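You operate a simulated robot arm through the tools that you are given. There is no shell and no other tool.

Carry out the task below with a simulated robot arm. There is one attempt and no reset: what you move stays moved.

JOB
Put things in order on the top of the long bench. At the end: the felt pad is on the white card box; the capped black lens from the top of the long bench stands on top of the gold old brass lens; the yellow peg (marked "SOFT") is on the banded silver tin; the red peg (marked "FIRM") stands where the felt pad stood; whatever was shut is shut again. Leave all else as you found it, and nothing knocked over.

The check looks at the end state, three seconds after you hand in, the way a careful person would. Anything else that was tipped, shoved, dropped, spilled or broken makes it a failure.

ROBOT AND FRAMES
A 7-joint arm with a two-finger parallel gripper, fixed in place. Base frame: the origin is on the floor under the middle of its stand, x ahead of it, y to its left, z up; the work surface is at about z = 80. Readings come in cm, rad, newtons and seconds.
With the tool pointing down near the work surface it reaches from about 30 to 70 cm from the base axis. Its first joint turns from -1.152 to 1.152 rad. Payload 1.57 kg.
The TCP is the grasp point between the finger pads, 3 cm short of the fingertips. In the tool frame z runs along the fingers and y along their closing line. The gripper opens to 11 cm. The fingers are 2.4 cm wide and 1.2 cm thick; the gripper's body (4.8 by 11.2 cm) begins 7.8 cm behind the TCP.
Orientation is told as [roll, pitch, yaw] about the base's x, y, z axes, in that order, counted from this pose: with the fingers straight down and closing along the base's y, the tool's x points along the base's -x, its y along +y and its z along -z.

CONTROLS
- The arm moves only by the tool jog_arm. Its argument "rows" is a list of rows, each a list of 7 numbers: the shift along the tool's x, y, z in cm, then the turn, a rotation vector about the tool's x, y, z in rad, then the finger opening in cm, from 0 to 11. In form: [[x, y, z, ax, ay, az, grip], ...]. A call has 1 to 20 rows; each row is the pose to reach, as a shift and turn from the pose commanded when the call began, along the tool's axes at that moment. Each row takes 0.2 s and may step no farther than 5 cm and 0.15 rad from the row before; otherwise, or with a gripper value out of range, the whole call is refused. Where a pose cannot be reached the arm comes as near as it can. A force on the tool above 40 N (or 10 N above the force at the start of the call, whichever is more), or a blocked arm, ends the call early, and 0.2 s more pass. Each finger travels about 10.8 cm/s and halts on what it meets, pressing with about 39 N; the grip force reading is that of the motor and also rises with nothing between the fingers. The clock runs only during rows and for 0.2 s after the last one: add rows that repeat a pose to give the fingers time. The reply holds the time, the measured pose of the TCP, the force on the tool along the base axes, the opening and the grip force, in the units named above and with some noise, with the torque about the TCP (base axes, N m) and any sound that the robot's microphone picked up.
- Cameras (640 x 400 px; columns grow to the right, rows downward): "scene" is fixed at [16.62, -39.8, 139.39]; the picture's right is [0.73, -0.68, 0.00], its down [-0.46, -0.49, -0.74] and it looks along [0.50, 0.54, -0.67] (base axes); focal length 273 px, centre (320, 200). "wrist" rides on the gripper at [7, 1.6, -14.1] in the tool frame; the picture's right is [-0.23, 0.97, 0.00], its down [-0.86, -0.20, -0.48] and it looks along [-0.47, -0.11, 0.88] (tool axes); focal length 222 px, centre (320, 200). There is no depth. A picture from a camera that has moved, and an enlarged one, comes with that camera's place and axes in the base frame and with its lens.
- capture(camera): a new picture of that camera. The clock stands still meanwhile.
- zoom(camera, box): a new picture of the part [left, top, right, bottom] of that camera's present view, enlarged. The clock stands still meanwhile.
- sign_off(): hands the job in; it is judged then, once.

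Nothing tells you positions but the pictures and the camera data. Unless the task says otherwise, let go and move clear before handing in.

The tools are called after "Emit:" by a JSON object that holds its "method" and its "body". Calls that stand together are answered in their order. jog_arm: Moves the arm, as the interface text tells. Its arguments: {"type":"object","properties":{"rows":{"type":"array"}},"required":["rows"]} The other tools are called the same way: capture (camera) takes a picture; zoom (camera, box) takes an enlarged picture of a part of a camera's view; sign_off () hands the job in.

At the start:

```text
time_s: 0.0
ee_pos: [41.43, -3.51, 112.81]
tool_rot: [0.0, 0.001, 0.0]
force: [0.2, -0.1, -1.4]
ft_torque: [-0.02, -0.02, 0.0]
grip_width: 11.0
gripper_force: 0.0
```

scene: 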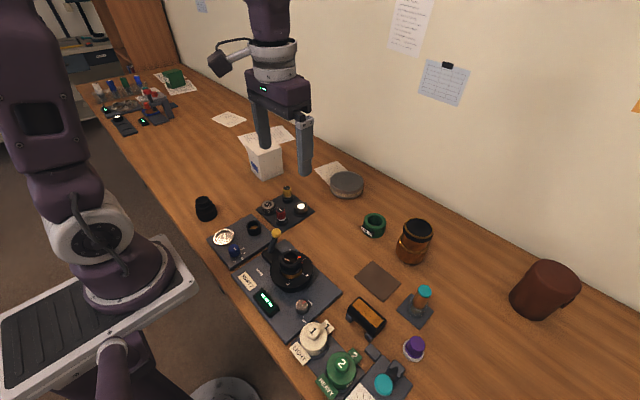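
wrist: 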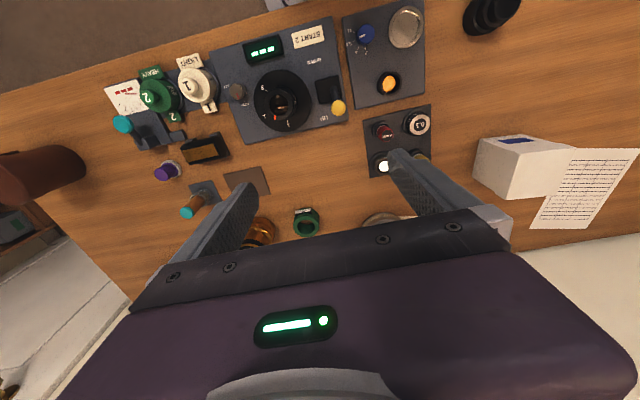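

I see a long bench with a white card box, a tin, lenses, a brown felt pad and several control panels. I'll look closer before moving anything.

Emit:
{"method": "zoom", "body": {"camera": "scene", "box": [180, 110, 400, 250]}}

Emit:
{"method": "zoom", "body": {"camera": "scene", "box": [320, 160, 600, 335]}}

Emit:
{"method": "zoom", "body": {"camera": "scene", "box": [280, 270, 480, 400]}}

Emit:
{"method": "zoom", "body": {"camera": "scene", "box": [190, 190, 350, 320]}}

Emit:
{"method": "zoom", "body": {"camera": "scene", "box": [60, 40, 220, 140]}}

Emit:
{"method": "zoom", "body": {"camera": "wrist", "box": [80, 60, 340, 250]}}

Emit:
{"method": "zoom", "body": {"camera": "wrist", "box": [320, 0, 640, 240]}}

```text
2.86 times, centred on (290, 180) of scene
camera zoom: at [16.62, -39.8, 139.39], right [0.73, -0.68, 0.0], down [-0.46, -0.49, -0.74], along [0.5, 0.54, -0.67], focal length 781 px, centre (406, 257)
```

zoom: 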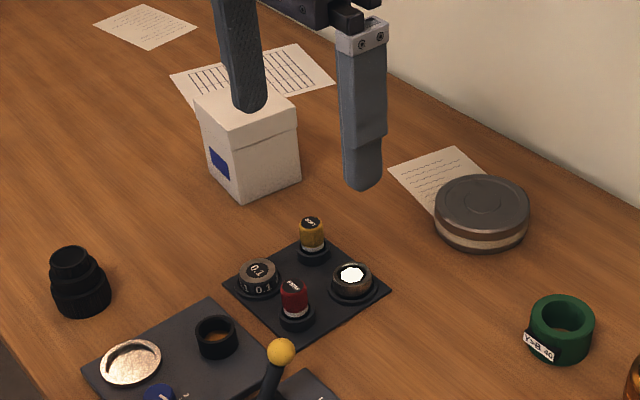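

```text
2.29 times, centred on (460, 248) of scene
camera zoom: at [16.62, -39.8, 139.39], right [0.73, -0.68, 0.0], down [-0.46, -0.49, -0.74], along [0.5, 0.54, -0.67], focal length 624 px, centre (0, 91)
```

zoom: 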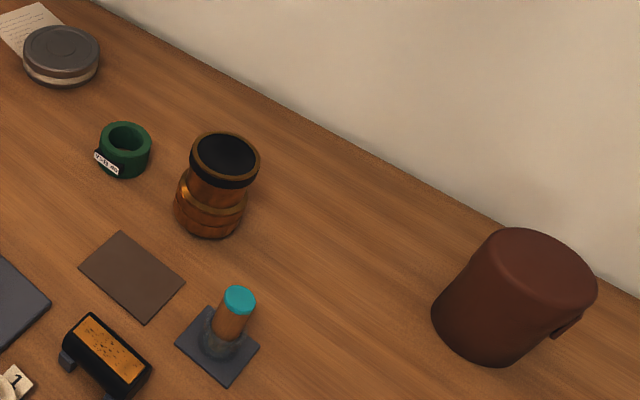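

```text
3.08 times, centred on (380, 335) of scene
camera zoom: at [16.62, -39.8, 139.39], right [0.73, -0.68, 0.0], down [-0.46, -0.49, -0.74], along [0.5, 0.54, -0.67], focal length 841 px, centre (135, -215)
```

zoom: 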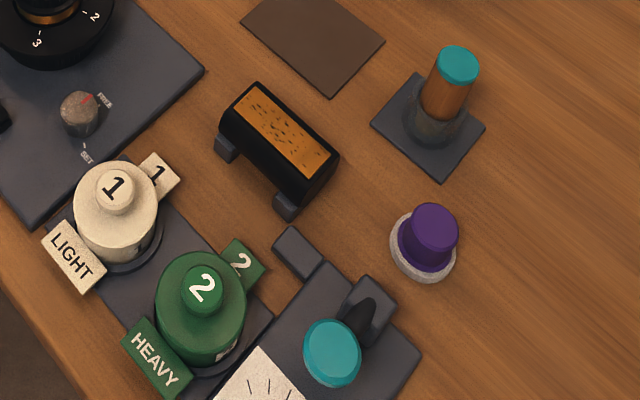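

```text
3.08 times, centred on (270, 255) of scene
camera zoom: at [16.62, -39.8, 139.39], right [0.73, -0.68, 0.0], down [-0.46, -0.49, -0.74], along [0.5, 0.54, -0.67], focal length 841 px, centre (474, 31)
```

zoom: 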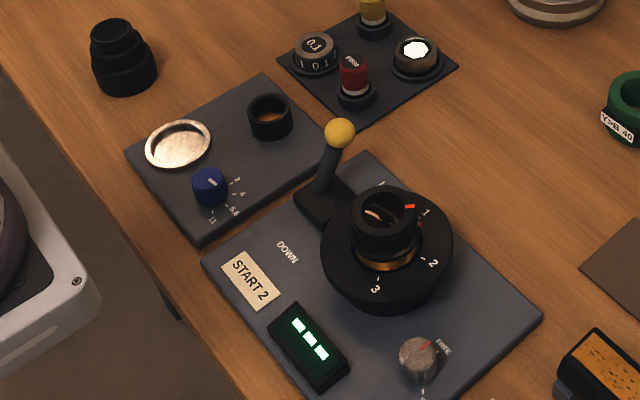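

```text
4.00 times, centred on (140, 90) of scene
camera zoom: at [16.62, -39.8, 139.39], right [0.73, -0.68, 0.0], down [-0.46, -0.49, -0.74], along [0.5, 0.54, -0.67], focal length 1093 px, centre (1040, 640)
```

zoom: 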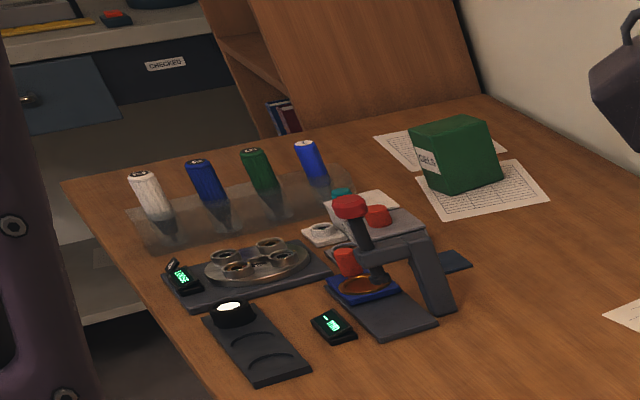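

```text
2.11 times, centred on (210, 155) of wrist
camera zoom: at [34.49, -1.81, 126.94], right [0.23, 0.97, 0.0], down [0.86, -0.2, 0.48], along [0.47, -0.11, -0.88], focal length 468 px, centre (552, 295)
```

zoom: 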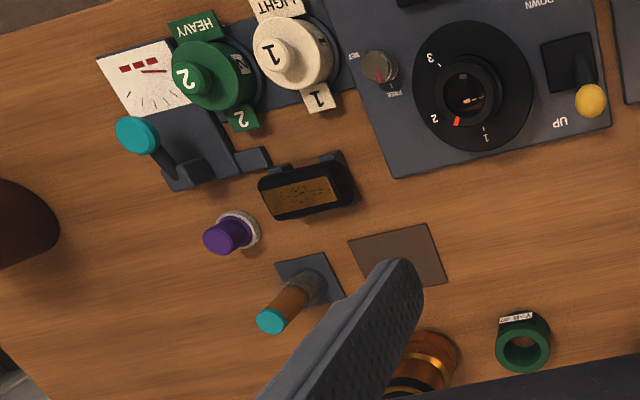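

```text
1.67 times, centred on (480, 120) of wrist
camera zoom: at [34.49, -1.81, 126.94], right [0.23, 0.97, 0.0], down [0.86, -0.2, 0.48], along [0.47, -0.11, -0.88], focal length 370 px, centre (53, 333)
```

zoom: 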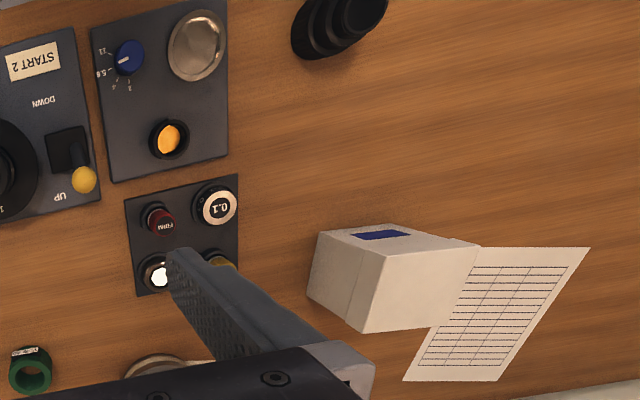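

The felt pad looks like the thin brown square, and the pegs sit in a small dark plate. I'll zoom further to check each object before planning.

Emit:
{"method": "zoom", "body": {"camera": "scene", "box": [250, 178, 322, 233]}}

Emit:
{"method": "zoom", "body": {"camera": "scene", "box": [185, 185, 230, 230]}}

Emit:
{"method": "zoom", "body": {"camera": "scene", "box": [350, 205, 450, 305]}}

Emit:
{"method": "zoom", "body": {"camera": "scene", "box": [230, 115, 380, 205]}}

Emit:
{"method": "zoom", "body": {"camera": "scene", "box": [320, 330, 440, 400]}}

Emit:
{"method": "zoom", "body": {"camera": "scene", "box": [490, 240, 600, 340]}}

Emit:
{"method": "zoom", "body": {"camera": "wrist", "box": [440, 100, 640, 240]}}

```text
7.27 times, centred on (286, 206) of scene
camera zoom: at [16.62, -39.8, 139.39], right [0.73, -0.68, 0.0], down [-0.46, -0.49, -0.74], along [0.5, 0.54, -0.67], focal length 1987 px, centre (567, 160)
```

zoom: 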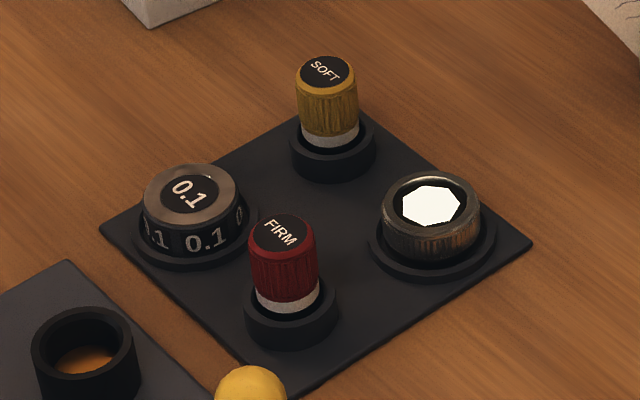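

```text
8.89 times, centred on (208, 208) of scene
camera zoom: at [16.62, -39.8, 139.39], right [0.73, -0.68, 0.0], down [-0.46, -0.49, -0.74], along [0.5, 0.54, -0.67], focal length 2429 px, centre (1320, 133)
```

zoom: 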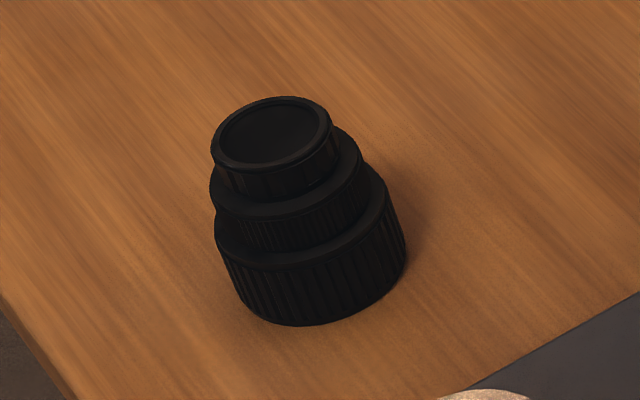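

```text
4.00 times, centred on (400, 255) of scene
camera zoom: at [16.62, -39.8, 139.39], right [0.73, -0.68, 0.0], down [-0.46, -0.49, -0.74], along [0.5, 0.54, -0.67], focal length 1093 px, centre (0, -20)
```

zoom: 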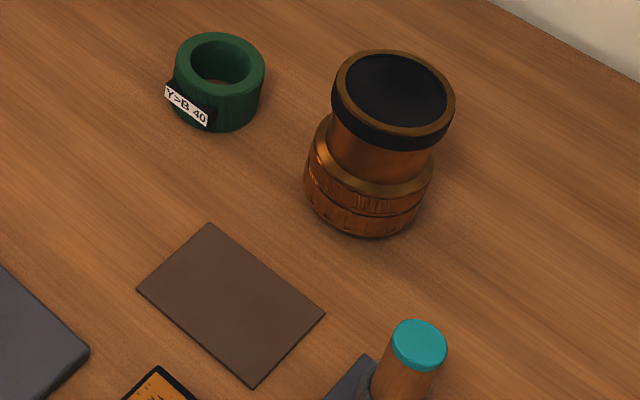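

```text
4.27 times, centred on (305, 160) of scene
camera zoom: at [16.62, -39.8, 139.39], right [0.73, -0.68, 0.0], down [-0.46, -0.49, -0.74], along [0.5, 0.54, -0.67], focal length 1166 px, centre (384, 371)
```

zoom: 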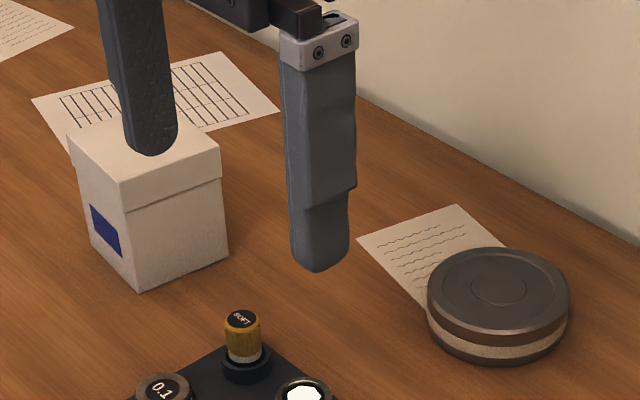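

```text
5.33 times, centred on (380, 365) of scene
camera zoom: at [16.62, -39.8, 139.39], right [0.73, -0.68, 0.0], down [-0.46, -0.49, -0.74], along [0.5, 0.54, -0.67], focal length 1457 px, centre (0, -680)
```

zoom: 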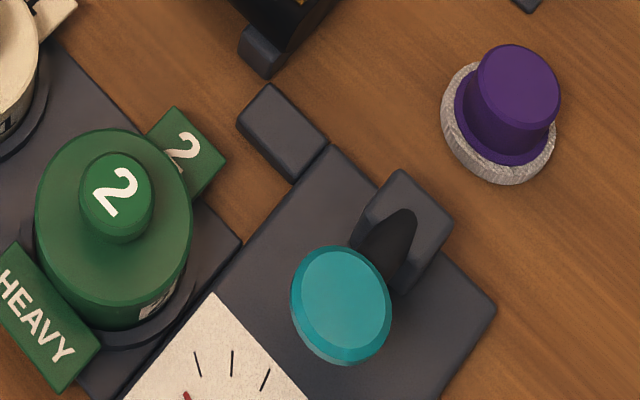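

```text
4.00 times, centred on (545, 290) of scene
camera zoom: at [16.62, -39.8, 139.39], right [0.73, -0.68, 0.0], down [-0.46, -0.49, -0.74], along [0.5, 0.54, -0.67], focal length 1093 px, centre (-580, -160)
```

zoom: 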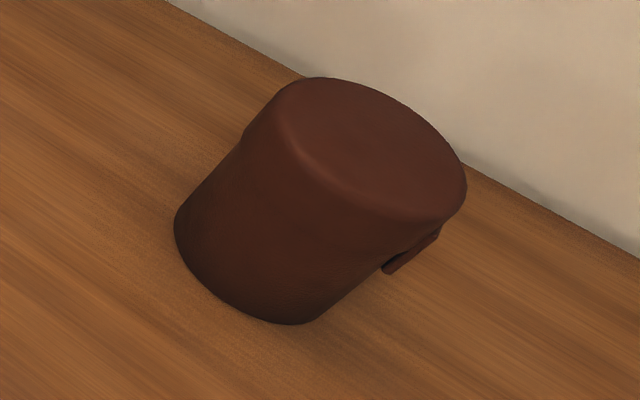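

```text
2.86 times, centred on (540, 170) of wrist
camera zoom: at [34.49, -1.81, 126.94], right [0.23, 0.97, 0.0], down [0.86, -0.2, 0.48], along [0.47, -0.11, -0.88], focal length 635 px, centre (-309, 286)
```

zoom: 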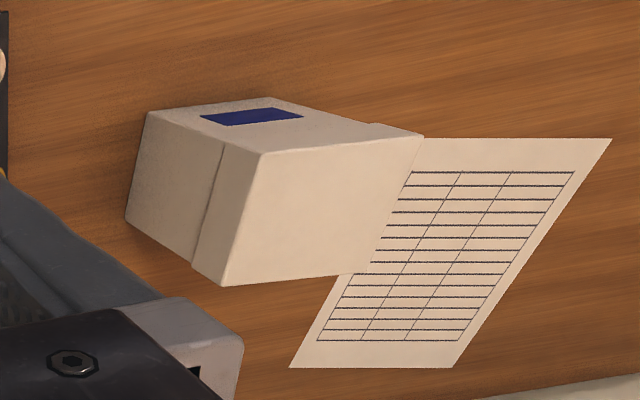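

The felt pad's corners project to about x 48.3–55.3, y −27 to −18, so it is about 7 × 9 cm and very thin. The box is near (58, 33), the pegs near (53.6, 15.3) and (46.3, 8.8), the black lens near (31.4, 27.2), the brass lens near (64.7, −23.7) and the tin near (71, 6). I'll move above the pad for a closer look.

Emit:
{"method": "jog_arm", "body": {"rows": [[0, -4, 0, 0, 0, 0, 11], [-1, -8, 0, 0, 0, 0, 11], [-3, -12, 2, 0, 0, 0, 11], [-5, -15, 4, 0, 0, 0, 11], [-7, -18, 6, 0, 0, 0, 11], [-9, -19, 8, 0, 0, 0, 11], [-10, -19, 10, 0, 0, 0, 11], [-10, -19, 10, 0, 0, 0, 11]]}}

```text
time_s: 1.8
ee_pos: [51.44, -22.51, 102.68]
tool_rot: [0.001, 0.001, 0.0]
force: [-0.2, 0.5, 0.3]
ft_torque: [0.02, 0.02, 0.02]
grip_width: 11.0
gripper_force: 0.0
```

The arm is now above the pad. I'll check the wrist and scene views.

Emit:
{"method": "capture", "body": {"camera": "wrist"}}

Emit:
{"method": "capture", "body": {"camera": "scene"}}

Emit:
{"method": "zoom", "body": {"camera": "scene", "box": [225, 115, 385, 215]}}

```text
taken
camera wrist: at [44.52, -20.85, 116.83], right [0.23, 0.97, 0.0], down [0.86, -0.2, 0.48], along [0.47, -0.11, -0.88], focal length 222 px, centre (320, 200)
```

wrist: 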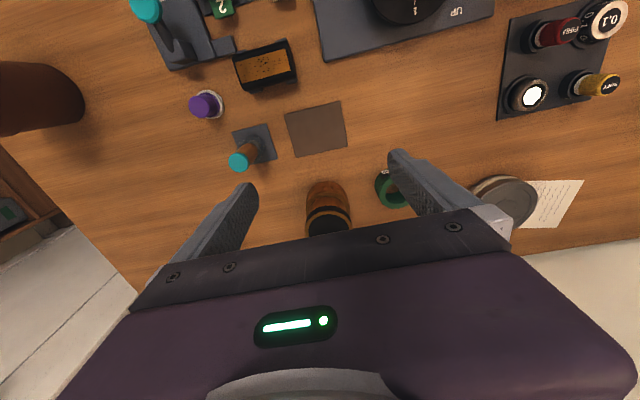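

```text
taken
```

scene: 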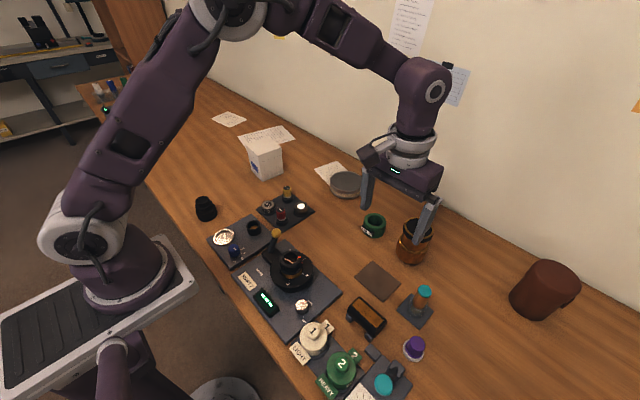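

```text
4.00 times, centred on (305, 165) of scene
camera zoom: at [16.63, -39.8, 139.39], right [0.73, -0.68, 0.0], down [-0.46, -0.49, -0.74], along [0.5, 0.54, -0.67], focal length 1093 px, centre (380, 340)
```

zoom: 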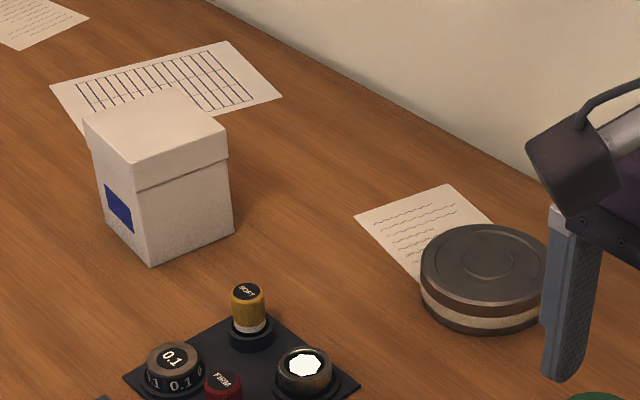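

The box lid is clear now and centres near (57.9, 32.8), with its top at about z 90.5. I'll zoom the wrist camera on the pad and its neighbours to refine positions.

Emit:
{"method": "zoom", "body": {"camera": "wrist", "box": [270, 85, 370, 175]}}

Emit:
{"method": "zoom", "body": {"camera": "scene", "box": [350, 255, 406, 305]}}

Emit:
{"method": "zoom", "body": {"camera": "wrist", "box": [180, 80, 420, 240]}}

Emit:
{"method": "zoom", "body": {"camera": "wrist", "box": [470, 0, 640, 120]}}

```text
4.44 times, centred on (320, 130) of wrist
camera zoom: at [44.52, -20.85, 116.83], right [0.23, 0.97, 0.0], down [0.86, -0.2, 0.48], along [0.47, -0.11, -0.88], focal length 987 px, centre (320, 511)
```

zoom: 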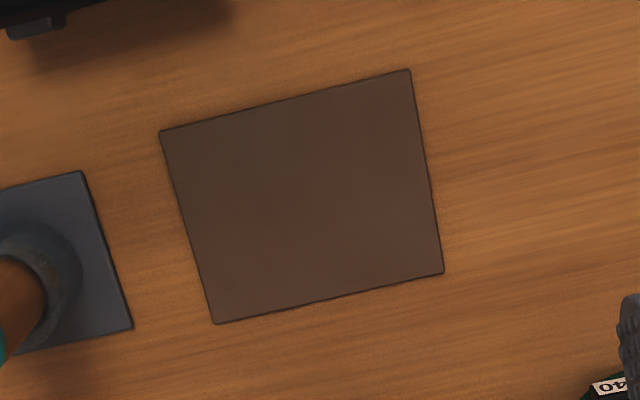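

```text
8.00 times, centred on (378, 280) of scene
camera zoom: at [16.63, -39.8, 139.39], right [0.73, -0.68, 0.0], down [-0.46, -0.49, -0.74], along [0.5, 0.54, -0.67], focal length 2186 px, centre (-144, -440)
```

zoom: 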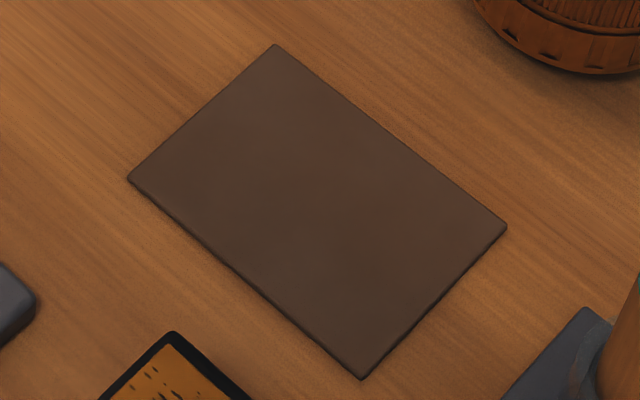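

```text
2.50 times, centred on (300, 160) of wrist
camera zoom: at [44.52, -20.85, 116.83], right [0.23, 0.97, 0.0], down [0.86, -0.2, 0.48], along [0.47, -0.11, -0.88], focal length 555 px, centre (370, 300)
```

zoom: 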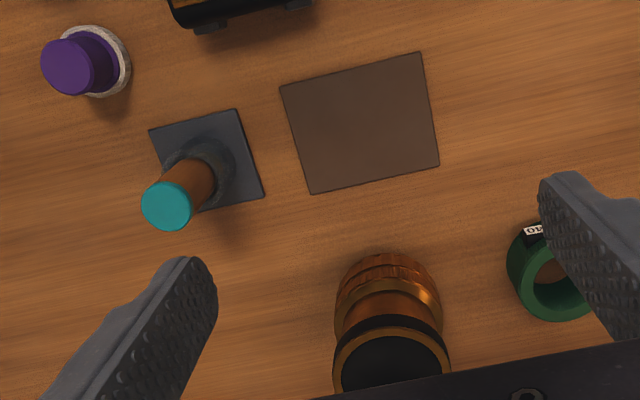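

```text
3.33 times, centred on (555, 60) of wrist
camera zoom: at [44.52, -20.85, 116.83], right [0.23, 0.97, 0.0], down [0.86, -0.2, 0.48], along [0.47, -0.11, -0.88], focal length 740 px, centre (-463, 667)
```

zoom: 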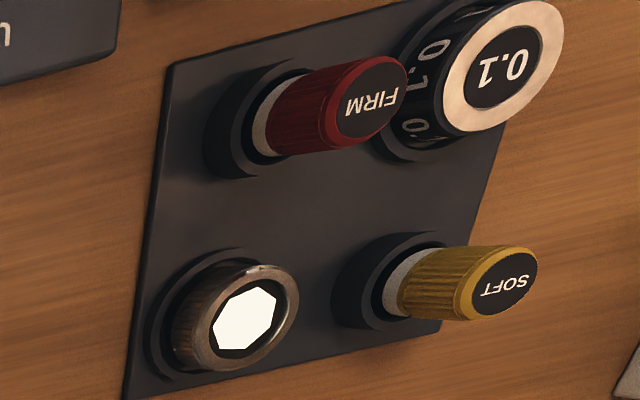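

The two cameras agree that the pad centres on about (51.65, −22.8), measures about 7.1 × 8.9 cm and is only about 2 mm thick. I'll come down over it with the fingers straddling the long side along y, stopping just above the table.

Emit:
{"method": "jog_arm", "body": {"rows": [[-0.2, -0.3, 4, 0, 0, 0, 10.5], [-0.2, -0.3, 8, 0, 0, 0, 10.5], [-0.2, -0.3, 12, 0, 0, 0, 10.5], [-0.2, -0.3, 15, 0, 0, 0, 10.5], [-0.2, -0.3, 17, 0, 0, 0, 10.5], [-0.2, -0.3, 18, 0, 0, 0, 10.5], [-0.2, -0.3, 18, 0, 0, 0, 10.5]]}}

Emit:
{"method": "capture", "body": {"camera": "wrist"}}

Emit:
{"method": "zoom", "body": {"camera": "scene", "box": [330, 210, 470, 310]}}

```text
time_s: 3.4
ee_pos: [51.67, -22.71, 84.75]
tool_rot: [0.0, 0.0, 0.0]
force: [-0.3, -0.9, 0.6]
ft_torque: [0.01, 0.01, 0.0]
grip_width: 10.49
gripper_force: 0.0
```

```text
taken
camera wrist: at [44.72, -21.06, 98.94], right [0.23, 0.97, 0.0], down [0.86, -0.2, 0.48], along [0.47, -0.11, -0.88], focal length 222 px, centre (320, 200)
```

wrist: 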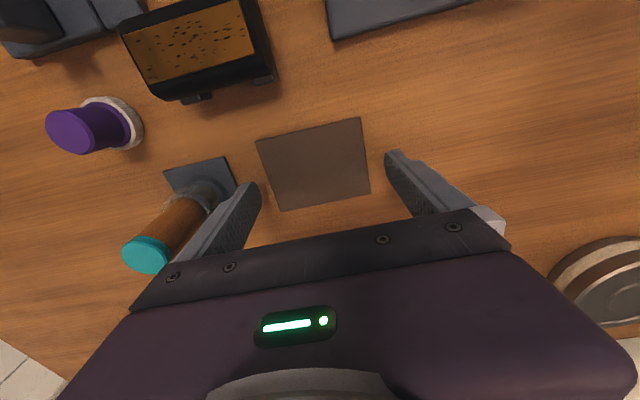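

```text
4.00 times, centred on (400, 260) of scene
camera zoom: at [16.62, -39.8, 139.39], right [0.73, -0.68, 0.0], down [-0.46, -0.49, -0.74], along [0.5, 0.54, -0.67], focal length 1093 px, centre (0, -40)
```

zoom: 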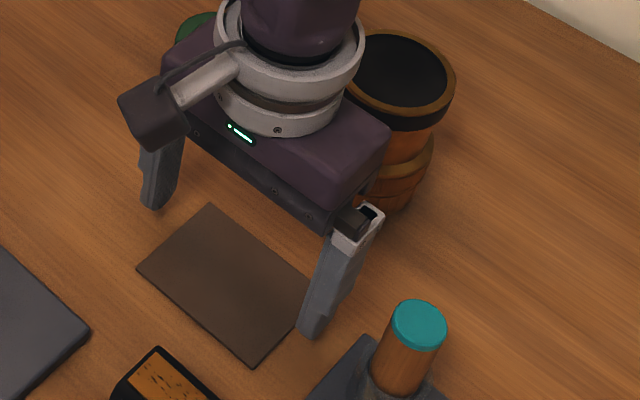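

The fingers straddle the pad evenly. I'll lower in small steps to find the table surface.

Emit:
{"method": "jog_arm", "body": {"rows": [[0, -0.1, 0.5, 0, 0, 0, 10.5], [0, -0.1, 1.0, 0, 0, 0, 10.5], [0, -0.1, 1.3, 0, 0, 0, 10.5], [0, -0.1, 1.45, 0, 0, 0, 10.5], [0, -0.1, 1.45, 0, 0, 0, 10.5]]}}

```text
time_s: 4.6
ee_pos: [51.62, -22.8, 83.56]
tool_rot: [0.0, 0.0, -0.001]
force: [-0.1, 0.8, 0.6]
ft_torque: [0.0, 0.04, -0.01]
grip_width: 10.53
gripper_force: 0.1
```

No contact yet. I'll go a little lower.

Emit:
{"method": "jog_arm", "body": {"rows": [[0, 0, 0.1, 0, 0, 0, 10.5], [0, 0, 0.2, 0, 0, 0, 10.5], [0, 0, 0.2, 0, 0, 0, 10.5]]}}

```text
time_s: 5.4
ee_pos: [51.69, -22.76, 83.14]
tool_rot: [0.001, 0.001, 0.0]
force: [-0.1, -0.2, -0.7]
ft_torque: [0.01, 0.0, -0.02]
grip_width: 10.52
gripper_force: 0.0
```

Emit:
{"method": "jog_arm", "body": {"rows": [[0, 0, 0.05, 0, 0, 0, 10.5], [0, 0, 0.1, 0, 0, 0, 10.5], [0, 0, 0.1, 0, 0, 0, 10.5]]}}

Emit:
{"method": "zoom", "body": {"camera": "scene", "box": [350, 250, 420, 305]}}

```text
time_s: 6.2
ee_pos: [51.58, -22.9, 83.13]
tool_rot: [-0.001, -0.001, -0.001]
force: [-0.7, 0.5, 0.1]
ft_torque: [0.0, 0.01, -0.02]
grip_width: 10.49
gripper_force: 0.0
```

```text
7.27 times, centred on (385, 278) of scene
camera zoom: at [16.62, -39.8, 139.39], right [0.73, -0.68, 0.0], down [-0.46, -0.49, -0.74], along [0.5, 0.54, -0.67], focal length 1987 px, centre (-153, -364)
```

zoom: 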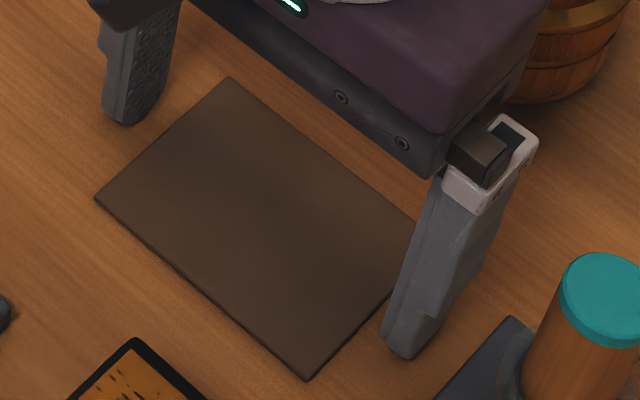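

The tips are about a millimetre above the wood. I'll continue in fine steps until I feel the surface.

Emit:
{"method": "jog_arm", "body": {"rows": [[0, 0, 0.04, 0, 0, 0, 10.5], [0, 0, 0.08, 0, 0, 0, 10.5], [0, 0, 0.08, 0, 0, 0, 10.5]]}}

```text
time_s: 7.0
ee_pos: [51.69, -22.76, 82.98]
tool_rot: [0.0, 0.0, 0.001]
force: [-1.9, 1.7, 13.3]
ft_torque: [0.44, 0.19, 0.13]
grip_width: 10.53
gripper_force: 0.0
```

I have contact at 13 N, so the table is at z ≈ 80.0. I'll back off a hair and close gently on the pad's edges.

Emit:
{"method": "jog_arm", "body": {"rows": [[0, 0, -0.04, 0, 0, 0, 10.2], [0, 0, -0.04, 0, 0, 0, 9.8], [0, 0, -0.04, 0, 0, 0, 9.4], [0, 0, -0.04, 0, 0, 0, 9.1], [0, 0, -0.04, 0, 0, 0, 8.8], [0, 0, -0.04, 0, 0, 0, 8.5], [0, 0, -0.04, 0, 0, 0, 8.5]]}}

Emit:
{"method": "zoom", "body": {"camera": "scene", "box": [350, 250, 420, 305]}}

Emit:
{"method": "capture", "body": {"camera": "wrist"}}

```text
time_s: 8.6
ee_pos: [51.64, -22.85, 82.96]
tool_rot: [0.002, -0.002, 0.001]
force: [3.0, 2.7, 19.0]
ft_torque: [0.87, 0.07, -0.37]
grip_width: 9.27
gripper_force: 4.9
```

```text
7.27 times, centred on (385, 278) of scene
camera zoom: at [16.6, -39.79, 139.4], right [0.73, -0.68, 0.0], down [-0.46, -0.49, -0.74], along [0.5, 0.54, -0.67], focal length 1987 px, centre (-153, -364)
```

zoom: 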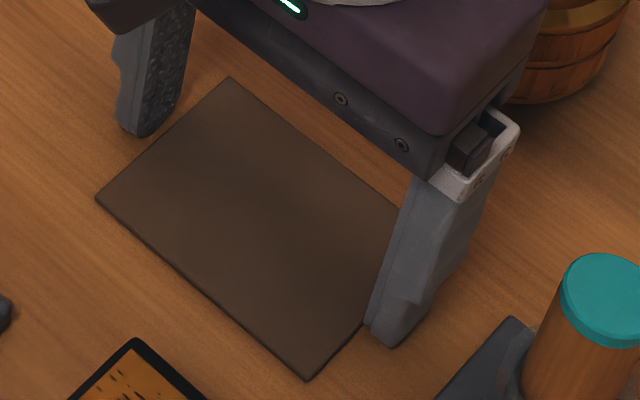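

```text
taken
camera wrist: at [44.71, -21.22, 97.09], right [0.23, 0.97, 0.0], down [0.85, -0.2, 0.48], along [0.47, -0.11, -0.88], focal length 222 px, centre (320, 200)
```

wrist: 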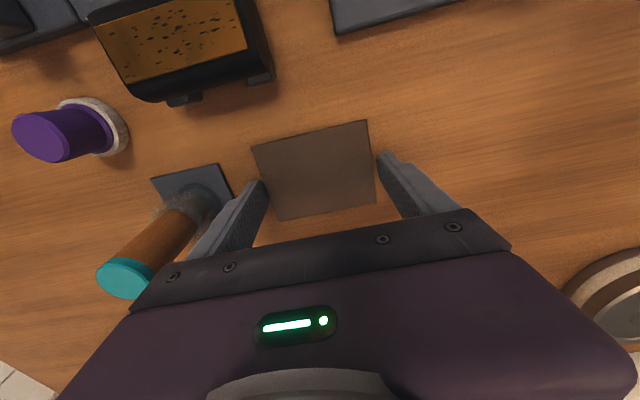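

The fingers seem to be dragging on the wood under about 19 N of down-force, so the grip stalled at 9.27 cm. I'll lift slightly to unload them and keep closing.

Emit:
{"method": "jog_arm", "body": {"rows": [[0, 0, -0.05, 0, 0, 0, 9.2], [0, 0, -0.05, 0, 0, 0, 9.0], [0, 0, -0.05, 0, 0, 0, 8.7], [0, 0, -0.05, 0, 0, 0, 8.4], [0, 0, -0.05, 0, 0, 0, 8.4]]}}

Emit:
{"method": "zoom", "body": {"camera": "scene", "box": [350, 250, 420, 305]}}

```text
time_s: 9.8
ee_pos: [51.49, -22.88, 83.03]
tool_rot: [-0.003, 0.002, 0.0]
force: [-0.2, -7.4, -1.0]
ft_torque: [-0.12, -0.02, 0.07]
grip_width: 9.06
gripper_force: 3.4
```

```text
7.27 times, centred on (385, 278) of scene
camera zoom: at [16.62, -39.82, 139.38], right [0.73, -0.68, 0.0], down [-0.46, -0.49, -0.74], along [0.5, 0.54, -0.67], focal length 1987 px, centre (-153, -364)
```

zoom: 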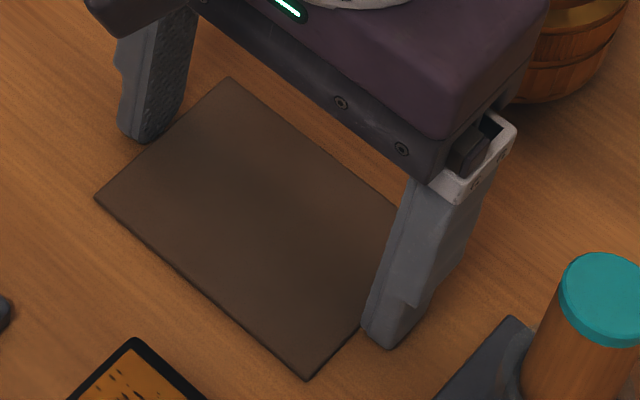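

Both fingers now look to be on the pad's edges at 9.06 cm. I'll command a firmer close and check the reading.

Emit:
{"method": "jog_arm", "body": {"rows": [[0, 0, 0, 0, 0, 0, 8.0], [0, 0, 0, 0, 0, 0, 7.0], [0, 0, 0, 0, 0, 0, 6.0], [0, 0, 0, 0, 0, 0, 6.0]]}}

Emit:
{"method": "zoom", "body": {"camera": "scene", "box": [350, 250, 420, 305]}}

```text
time_s: 10.8
ee_pos: [51.51, -23.02, 82.99]
tool_rot: [-0.002, 0.002, 0.001]
force: [-4.6, -18.3, -8.5]
ft_torque: [-1.08, 0.11, 0.22]
grip_width: 8.97
gripper_force: 45.0
```

```text
7.27 times, centred on (385, 278) of scene
camera zoom: at [16.63, -39.85, 139.37], right [0.73, -0.68, 0.0], down [-0.46, -0.49, -0.74], along [0.5, 0.54, -0.67], focal length 1987 px, centre (-153, -364)
```

zoom: 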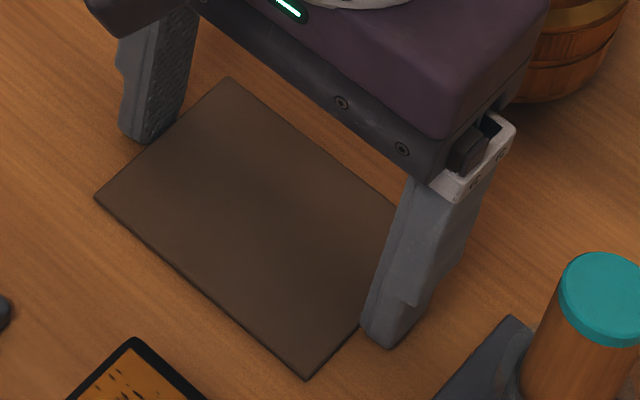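

The pad is held at 8.97 cm with full motor force. I'll lift slowly and check that it comes up.

Emit:
{"method": "jog_arm", "body": {"rows": [[0, 0, -0.1, 0, 0, 0, 6], [0, 0, -0.3, 0, 0, 0, 6], [0, 0, -0.6, 0, 0, 0, 6], [0, 0, -1.0, 0, 0, 0, 6], [0, 0, -1.0, 0, 0, 0, 6]]}}

Emit:
{"method": "zoom", "body": {"camera": "scene", "box": [350, 250, 420, 305]}}

Emit:
{"method": "capture", "body": {"camera": "wrist"}}

```text
time_s: 11.3
ee_pos: [51.52, -23.03, 83.11]
tool_rot: [0.0, 0.001, 0.001]
force: [2.8, -7.7, -8.2]
ft_torque: [1.79, -0.49, 0.24]
grip_width: 8.97
gripper_force: 44.9
stopped in row 2: the force on the tool passed its limit at 46 N (the readings are from after the stop); the commanded pose is now the measured one
```

```text
7.27 times, centred on (385, 278) of scene
camera zoom: at [16.65, -39.83, 139.38], right [0.73, -0.68, 0.0], down [-0.46, -0.49, -0.74], along [0.5, 0.54, -0.67], focal length 1987 px, centre (-153, -364)
```

zoom: 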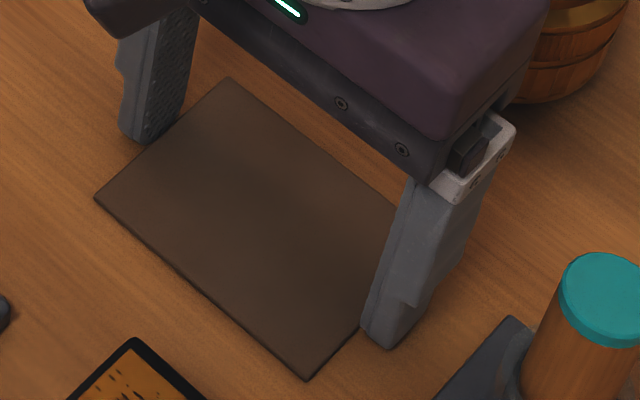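

```text
taken
camera wrist: at [44.6, -21.35, 97.12], right [0.23, 0.97, 0.0], down [0.86, -0.2, 0.48], along [0.47, -0.11, -0.88], focal length 222 px, centre (320, 200)
```

wrist: 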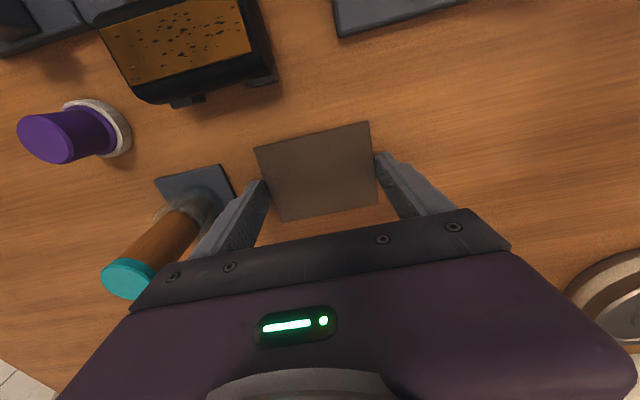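

The brown sheet is fixed to the bench: the lift hit 46 N and nothing moved. It can't be the felt pad, so I'll release it gently, back off and look for the real one.

Emit:
{"method": "jog_arm", "body": {"rows": [[0, 0, 0, 0, 0, 0, 9.2], [0, 0, 0, 0, 0, 0, 9.8], [0, 0, 0, 0, 0, 0, 10.4], [0, 0, -1, 0, 0, 0, 10.6], [0, 0, -4, 0, 0, 0, 10.6], [0, 0, -8, 0, 0, 0, 10.6], [0, 0, -12, 0, 0, 0, 10.6], [0, 0, -16, 0, 0, 0, 10.6], [0, 0, -16, 0, 0, 0, 10.6]]}}

Emit:
{"method": "zoom", "body": {"camera": "scene", "box": [350, 250, 406, 305]}}

Emit:
{"method": "zoom", "body": {"camera": "scene", "box": [340, 290, 396, 345]}}

Emit:
{"method": "zoom", "body": {"camera": "scene", "box": [390, 275, 446, 335]}}

Emit:
{"method": "zoom", "body": {"camera": "scene", "box": [396, 328, 432, 368]}}

Emit:
{"method": "zoom", "body": {"camera": "scene", "box": [205, 215, 285, 275]}}

Emit:
{"method": "capture", "body": {"camera": "wrist"}}

```text
time_s: 13.3
ee_pos: [51.7, -22.95, 99.19]
tool_rot: [-0.002, 0.002, 0.002]
force: [-0.5, -0.3, 0.0]
ft_torque: [0.02, 0.03, 0.0]
grip_width: 10.62
gripper_force: 0.0
```

```text
7.27 times, centred on (378, 278) of scene
camera zoom: at [16.62, -39.8, 139.39], right [0.73, -0.68, 0.0], down [-0.46, -0.49, -0.74], along [0.5, 0.54, -0.67], focal length 1987 px, centre (-102, -364)
```

zoom: 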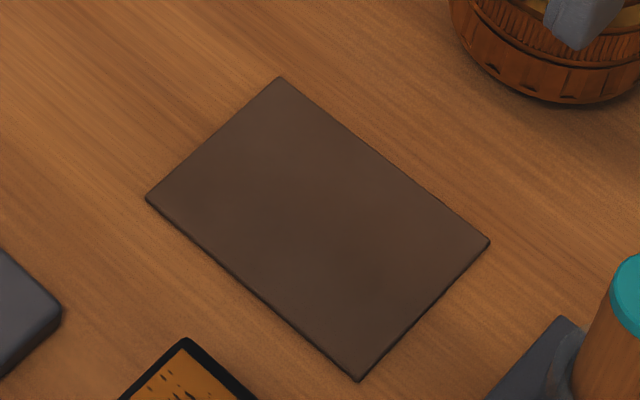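

```text
7.27 times, centred on (368, 318) of scene
camera zoom: at [16.62, -39.8, 139.39], right [0.73, -0.68, 0.0], down [-0.46, -0.49, -0.74], along [0.5, 0.54, -0.67], focal length 1987 px, centre (-29, -654)
```

zoom: 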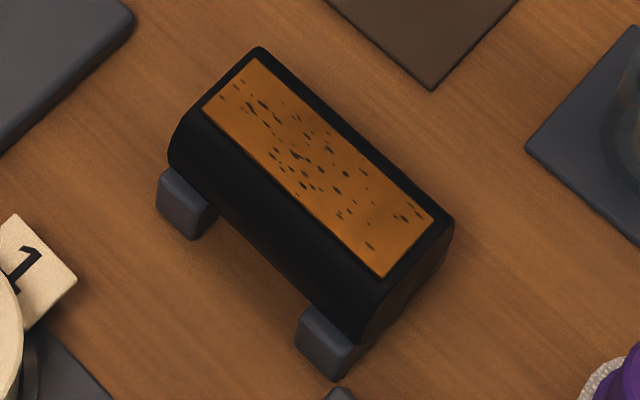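

```text
6.67 times, centred on (418, 305) of scene
camera zoom: at [16.62, -39.8, 139.39], right [0.73, -0.68, 0.0], down [-0.46, -0.49, -0.74], along [0.5, 0.54, -0.67], focal length 1822 px, centre (-333, -500)
```

zoom: 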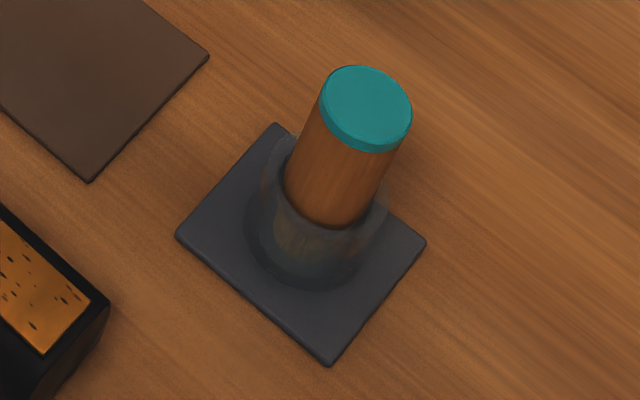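

```text
10.00 times, centred on (414, 348) of scene
camera zoom: at [16.62, -39.8, 139.39], right [0.73, -0.68, 0.0], down [-0.46, -0.49, -0.74], along [0.5, 0.54, -0.67], focal length 2732 px, centre (-620, -1280)
```

zoom: 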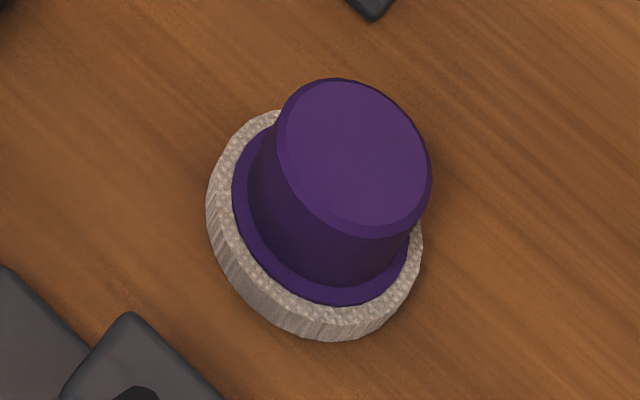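

```text
6.67 times, centred on (245, 245) of scene
camera zoom: at [16.62, -39.8, 139.39], right [0.73, -0.68, 0.0], down [-0.46, -0.49, -0.74], along [0.5, 0.54, -0.67], focal length 1822 px, centre (820, -100)
```

zoom: 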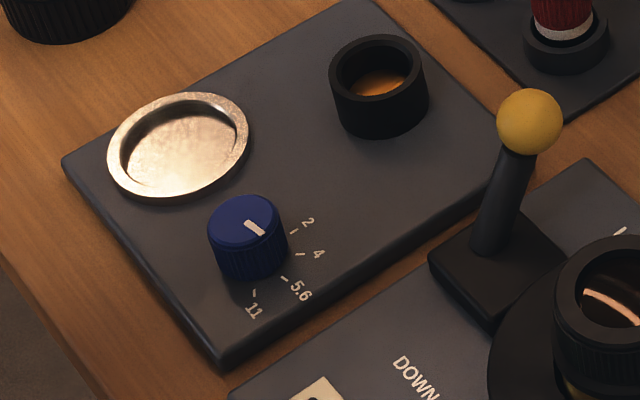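

```text
taken
camera wrist: at [44.79, -21.18, 113.34], right [0.23, 0.97, 0.0], down [0.86, -0.2, 0.48], along [0.46, -0.11, -0.88], focal length 222 px, centre (320, 200)
```

wrist: 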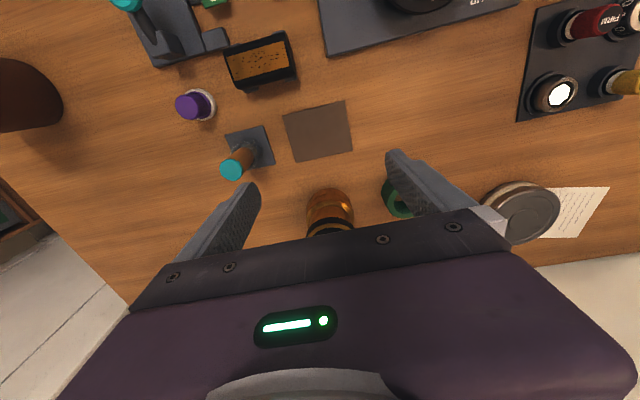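

The purple knob standing on a fibrous off-white disc at about (44.2, −37.7) must be the felt pad; the brown sheet is unmoved. I'll go above it to refine its position.

Emit:
{"method": "jog_arm", "body": {"rows": [[1.8, -3.6, 0, 0, 0, 0, 8], [3.7, -7.3, 0, 0, 0, 0, 7], [5.6, -11, 0, 0, 0, 0, 6], [7.5, -14.7, 0, 0, 0, 0, 6], [7.5, -14.7, 2, 0, 0, 0, 6], [7.5, -14.7, 2, 0, 0, 0, 6]]}}

Emit:
{"method": "capture", "body": {"camera": "wrist"}}

Emit:
{"method": "zoom", "body": {"camera": "wrist", "box": [240, 60, 400, 160]}}

Emit:
{"method": "capture", "body": {"camera": "scene"}}

```text
time_s: 14.7
ee_pos: [43.99, -37.36, 97.26]
tool_rot: [-0.002, 0.003, 0.001]
force: [0.3, 0.2, 0.9]
ft_torque: [-0.04, 0.01, 0.03]
grip_width: 5.99
gripper_force: 0.0
```

```text
taken
camera wrist: at [37.12, -35.63, 111.31], right [0.23, 0.97, 0.0], down [0.86, -0.2, 0.48], along [0.47, -0.11, -0.88], focal length 222 px, centre (320, 200)
```

wrist: 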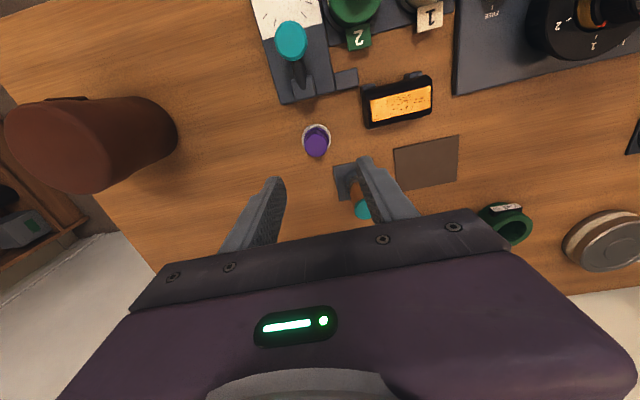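

```text
4.00 times, centred on (320, 110) of wrist
camera zoom: at [37.12, -35.63, 111.31], right [0.23, 0.97, 0.0], down [0.86, -0.2, 0.48], along [0.47, -0.11, -0.88], focal length 888 px, centre (320, 560)
```

zoom: 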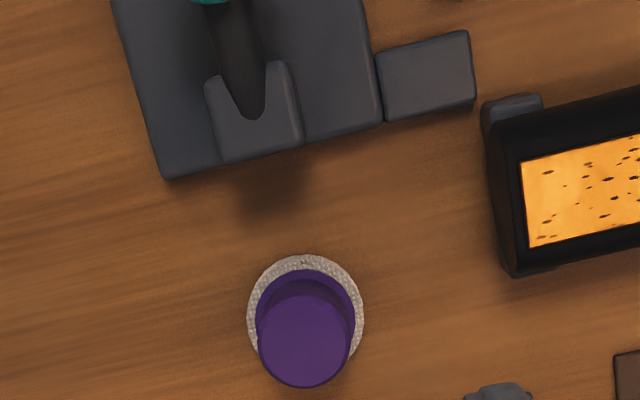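

```text
taken
```

scene: 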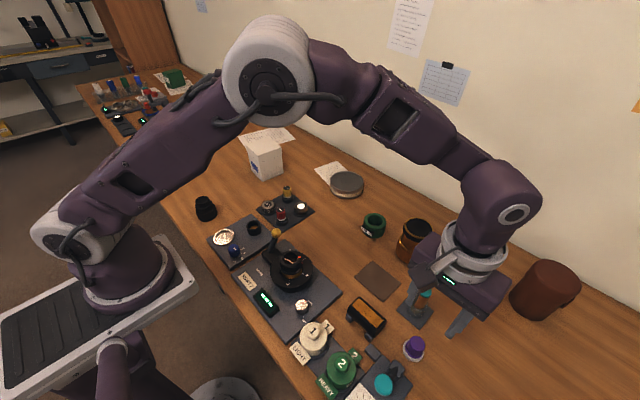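

The pad's centre works out to about (44.05, −37.72), with a handle about 2.9 cm across and its top near z 84. I'll descend with the fingertips staying just above the flange.

Emit:
{"method": "jog_arm", "body": {"rows": [[0.05, -0.45, 4, 0, 0, 0, 6], [0.05, -0.45, 8, 0, 0, 0, 6], [0.05, -0.45, 10.5, 0, 0, 0, 6], [0.05, -0.45, 11.8, 0, 0, 0, 6], [0.05, -0.45, 12.3, 0, 0, 0, 6], [0.05, -0.45, 12.5, 0, 0, 0, 6], [0.05, -0.45, 12.5, 0, 0, 0, 6]]}}

Emit:
{"method": "zoom", "body": {"camera": "scene", "box": [376, 310, 456, 380]}}

Emit:
{"method": "zoom", "body": {"camera": "wrist", "box": [220, 100, 420, 225]}}

```text
time_s: 16.3
ee_pos: [43.96, -38.16, 84.64]
tool_rot: [-0.002, 0.001, 0.001]
force: [0.1, -0.8, 0.4]
ft_torque: [-0.03, 0.0, -0.02]
grip_width: 6.0
gripper_force: 0.0
```

```text
5.71 times, centred on (416, 345) of scene
camera zoom: at [16.62, -39.8, 139.39], right [0.73, -0.68, 0.0], down [-0.46, -0.49, -0.74], along [0.5, 0.54, -0.67], focal length 1561 px, centre (-229, -629)
```

zoom: 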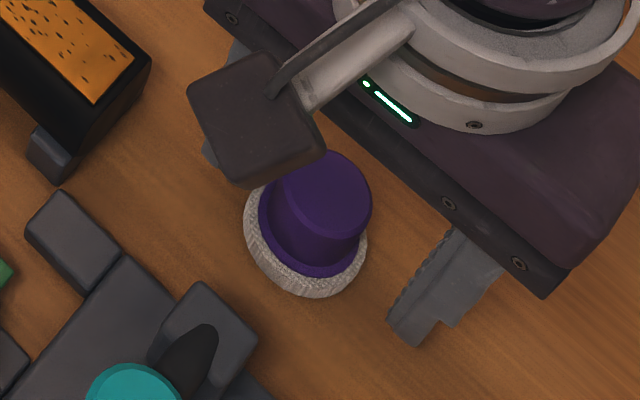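

```text
3.20 times, centred on (320, 162) of wrist
camera zoom: at [36.98, -36.44, 98.72], right [0.23, 0.97, 0.0], down [0.86, -0.2, 0.48], along [0.47, -0.11, -0.88], focal length 711 px, centre (320, 320)
```

zoom: 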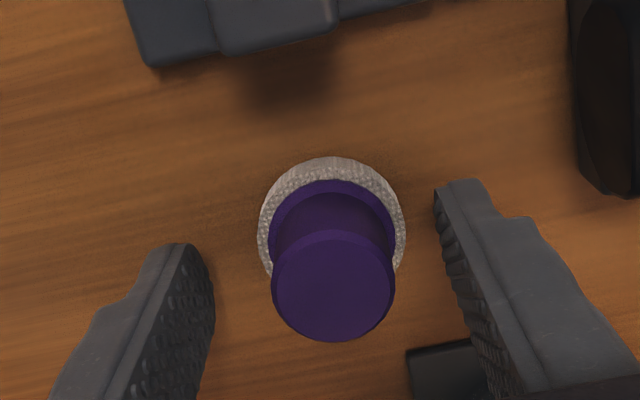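

I overshot in y by about 0.35 cm because the arm was still settling. I'll correct that and close on the handle.

Emit:
{"method": "jog_arm", "body": {"rows": [[0.1, 0.32, 0, 0, 0, 0, 6], [0.1, 0.32, 0, 0, 0, 0, 6], [0.1, 0.32, 0, 0, 0, 0, 5], [0.1, 0.32, 0, 0, 0, 0, 4], [0.1, 0.32, 0, 0, 0, 0, 3], [0.1, 0.32, 0, 0, 0, 0, 2], [0.1, 0.32, 0, 0, 0, 0, 1], [0.1, 0.32, 0, 0, 0, 0, 1]]}}

Emit:
{"method": "zoom", "body": {"camera": "scene", "box": [376, 310, 456, 380]}}

Emit:
{"method": "zoom", "body": {"camera": "wrist", "box": [220, 100, 420, 225]}}

```text
time_s: 18.1
ee_pos: [43.84, -37.74, 84.62]
tool_rot: [-0.001, 0.001, 0.0]
force: [-0.2, 0.4, 0.3]
ft_torque: [0.12, -0.04, -0.01]
grip_width: 2.8
gripper_force: 38.1
```

```text
5.71 times, centred on (416, 345) of scene
camera zoom: at [16.62, -39.8, 139.39], right [0.73, -0.68, 0.0], down [-0.46, -0.49, -0.74], along [0.5, 0.54, -0.67], focal length 1561 px, centre (-229, -629)
```

zoom: 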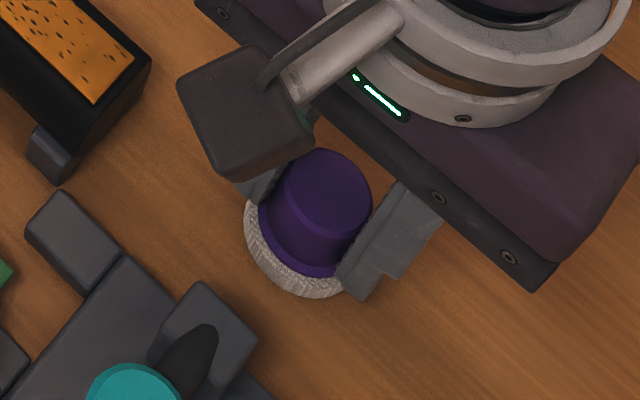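

```text
3.20 times, centred on (320, 162) of wrist
camera zoom: at [36.91, -36.17, 98.74], right [0.23, 0.97, 0.0], down [0.86, -0.2, 0.48], along [0.47, -0.11, -0.88], focal length 711 px, centre (320, 320)
```

zoom: 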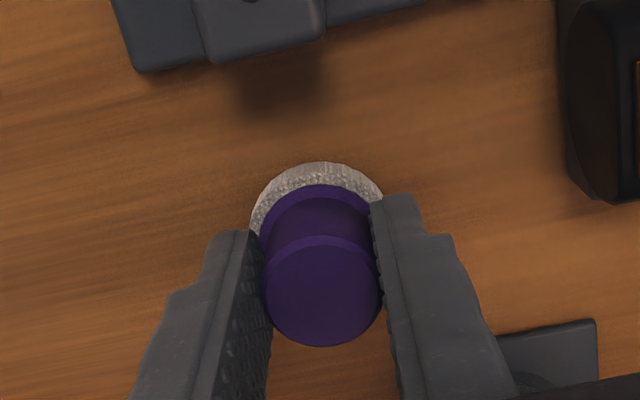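

The handle is gripped at 2.8 cm with 38 N. I'll lift slowly and check that it comes free.

Emit:
{"method": "jog_arm", "body": {"rows": [[0, 0, -0.1, 0, 0, 0, 1], [0, 0, -0.4, 0, 0, 0, 1], [0, 0, -1.0, 0, 0, 0, 1], [0, 0, -2.0, 0, 0, 0, 1], [0, 0, -3.0, 0, 0, 0, 1], [0, 0, -3.0, 0, 0, 0, 1]]}}

Emit:
{"method": "zoom", "body": {"camera": "scene", "box": [376, 300, 456, 380]}}

```text
time_s: 19.5
ee_pos: [43.85, -37.84, 87.6]
tool_rot: [-0.001, 0.001, 0.0]
force: [-0.4, 0.0, -0.6]
ft_torque: [0.0, 0.02, 0.02]
grip_width: 2.81
gripper_force: 38.2
```

```text
5.00 times, centred on (416, 340) of scene
camera zoom: at [16.63, -39.8, 139.39], right [0.73, -0.68, 0.0], down [-0.46, -0.49, -0.74], along [0.5, 0.54, -0.67], focal length 1366 px, centre (-160, -500)
```

zoom: 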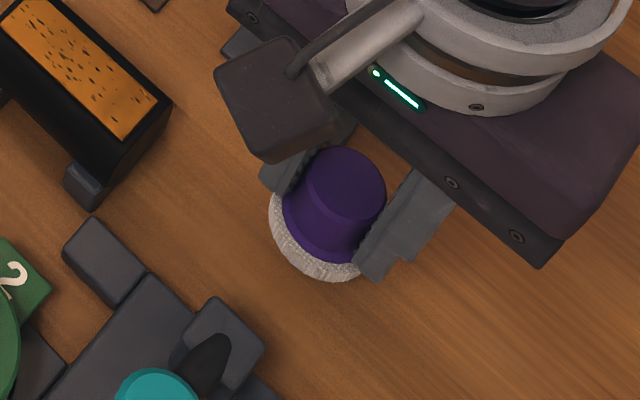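

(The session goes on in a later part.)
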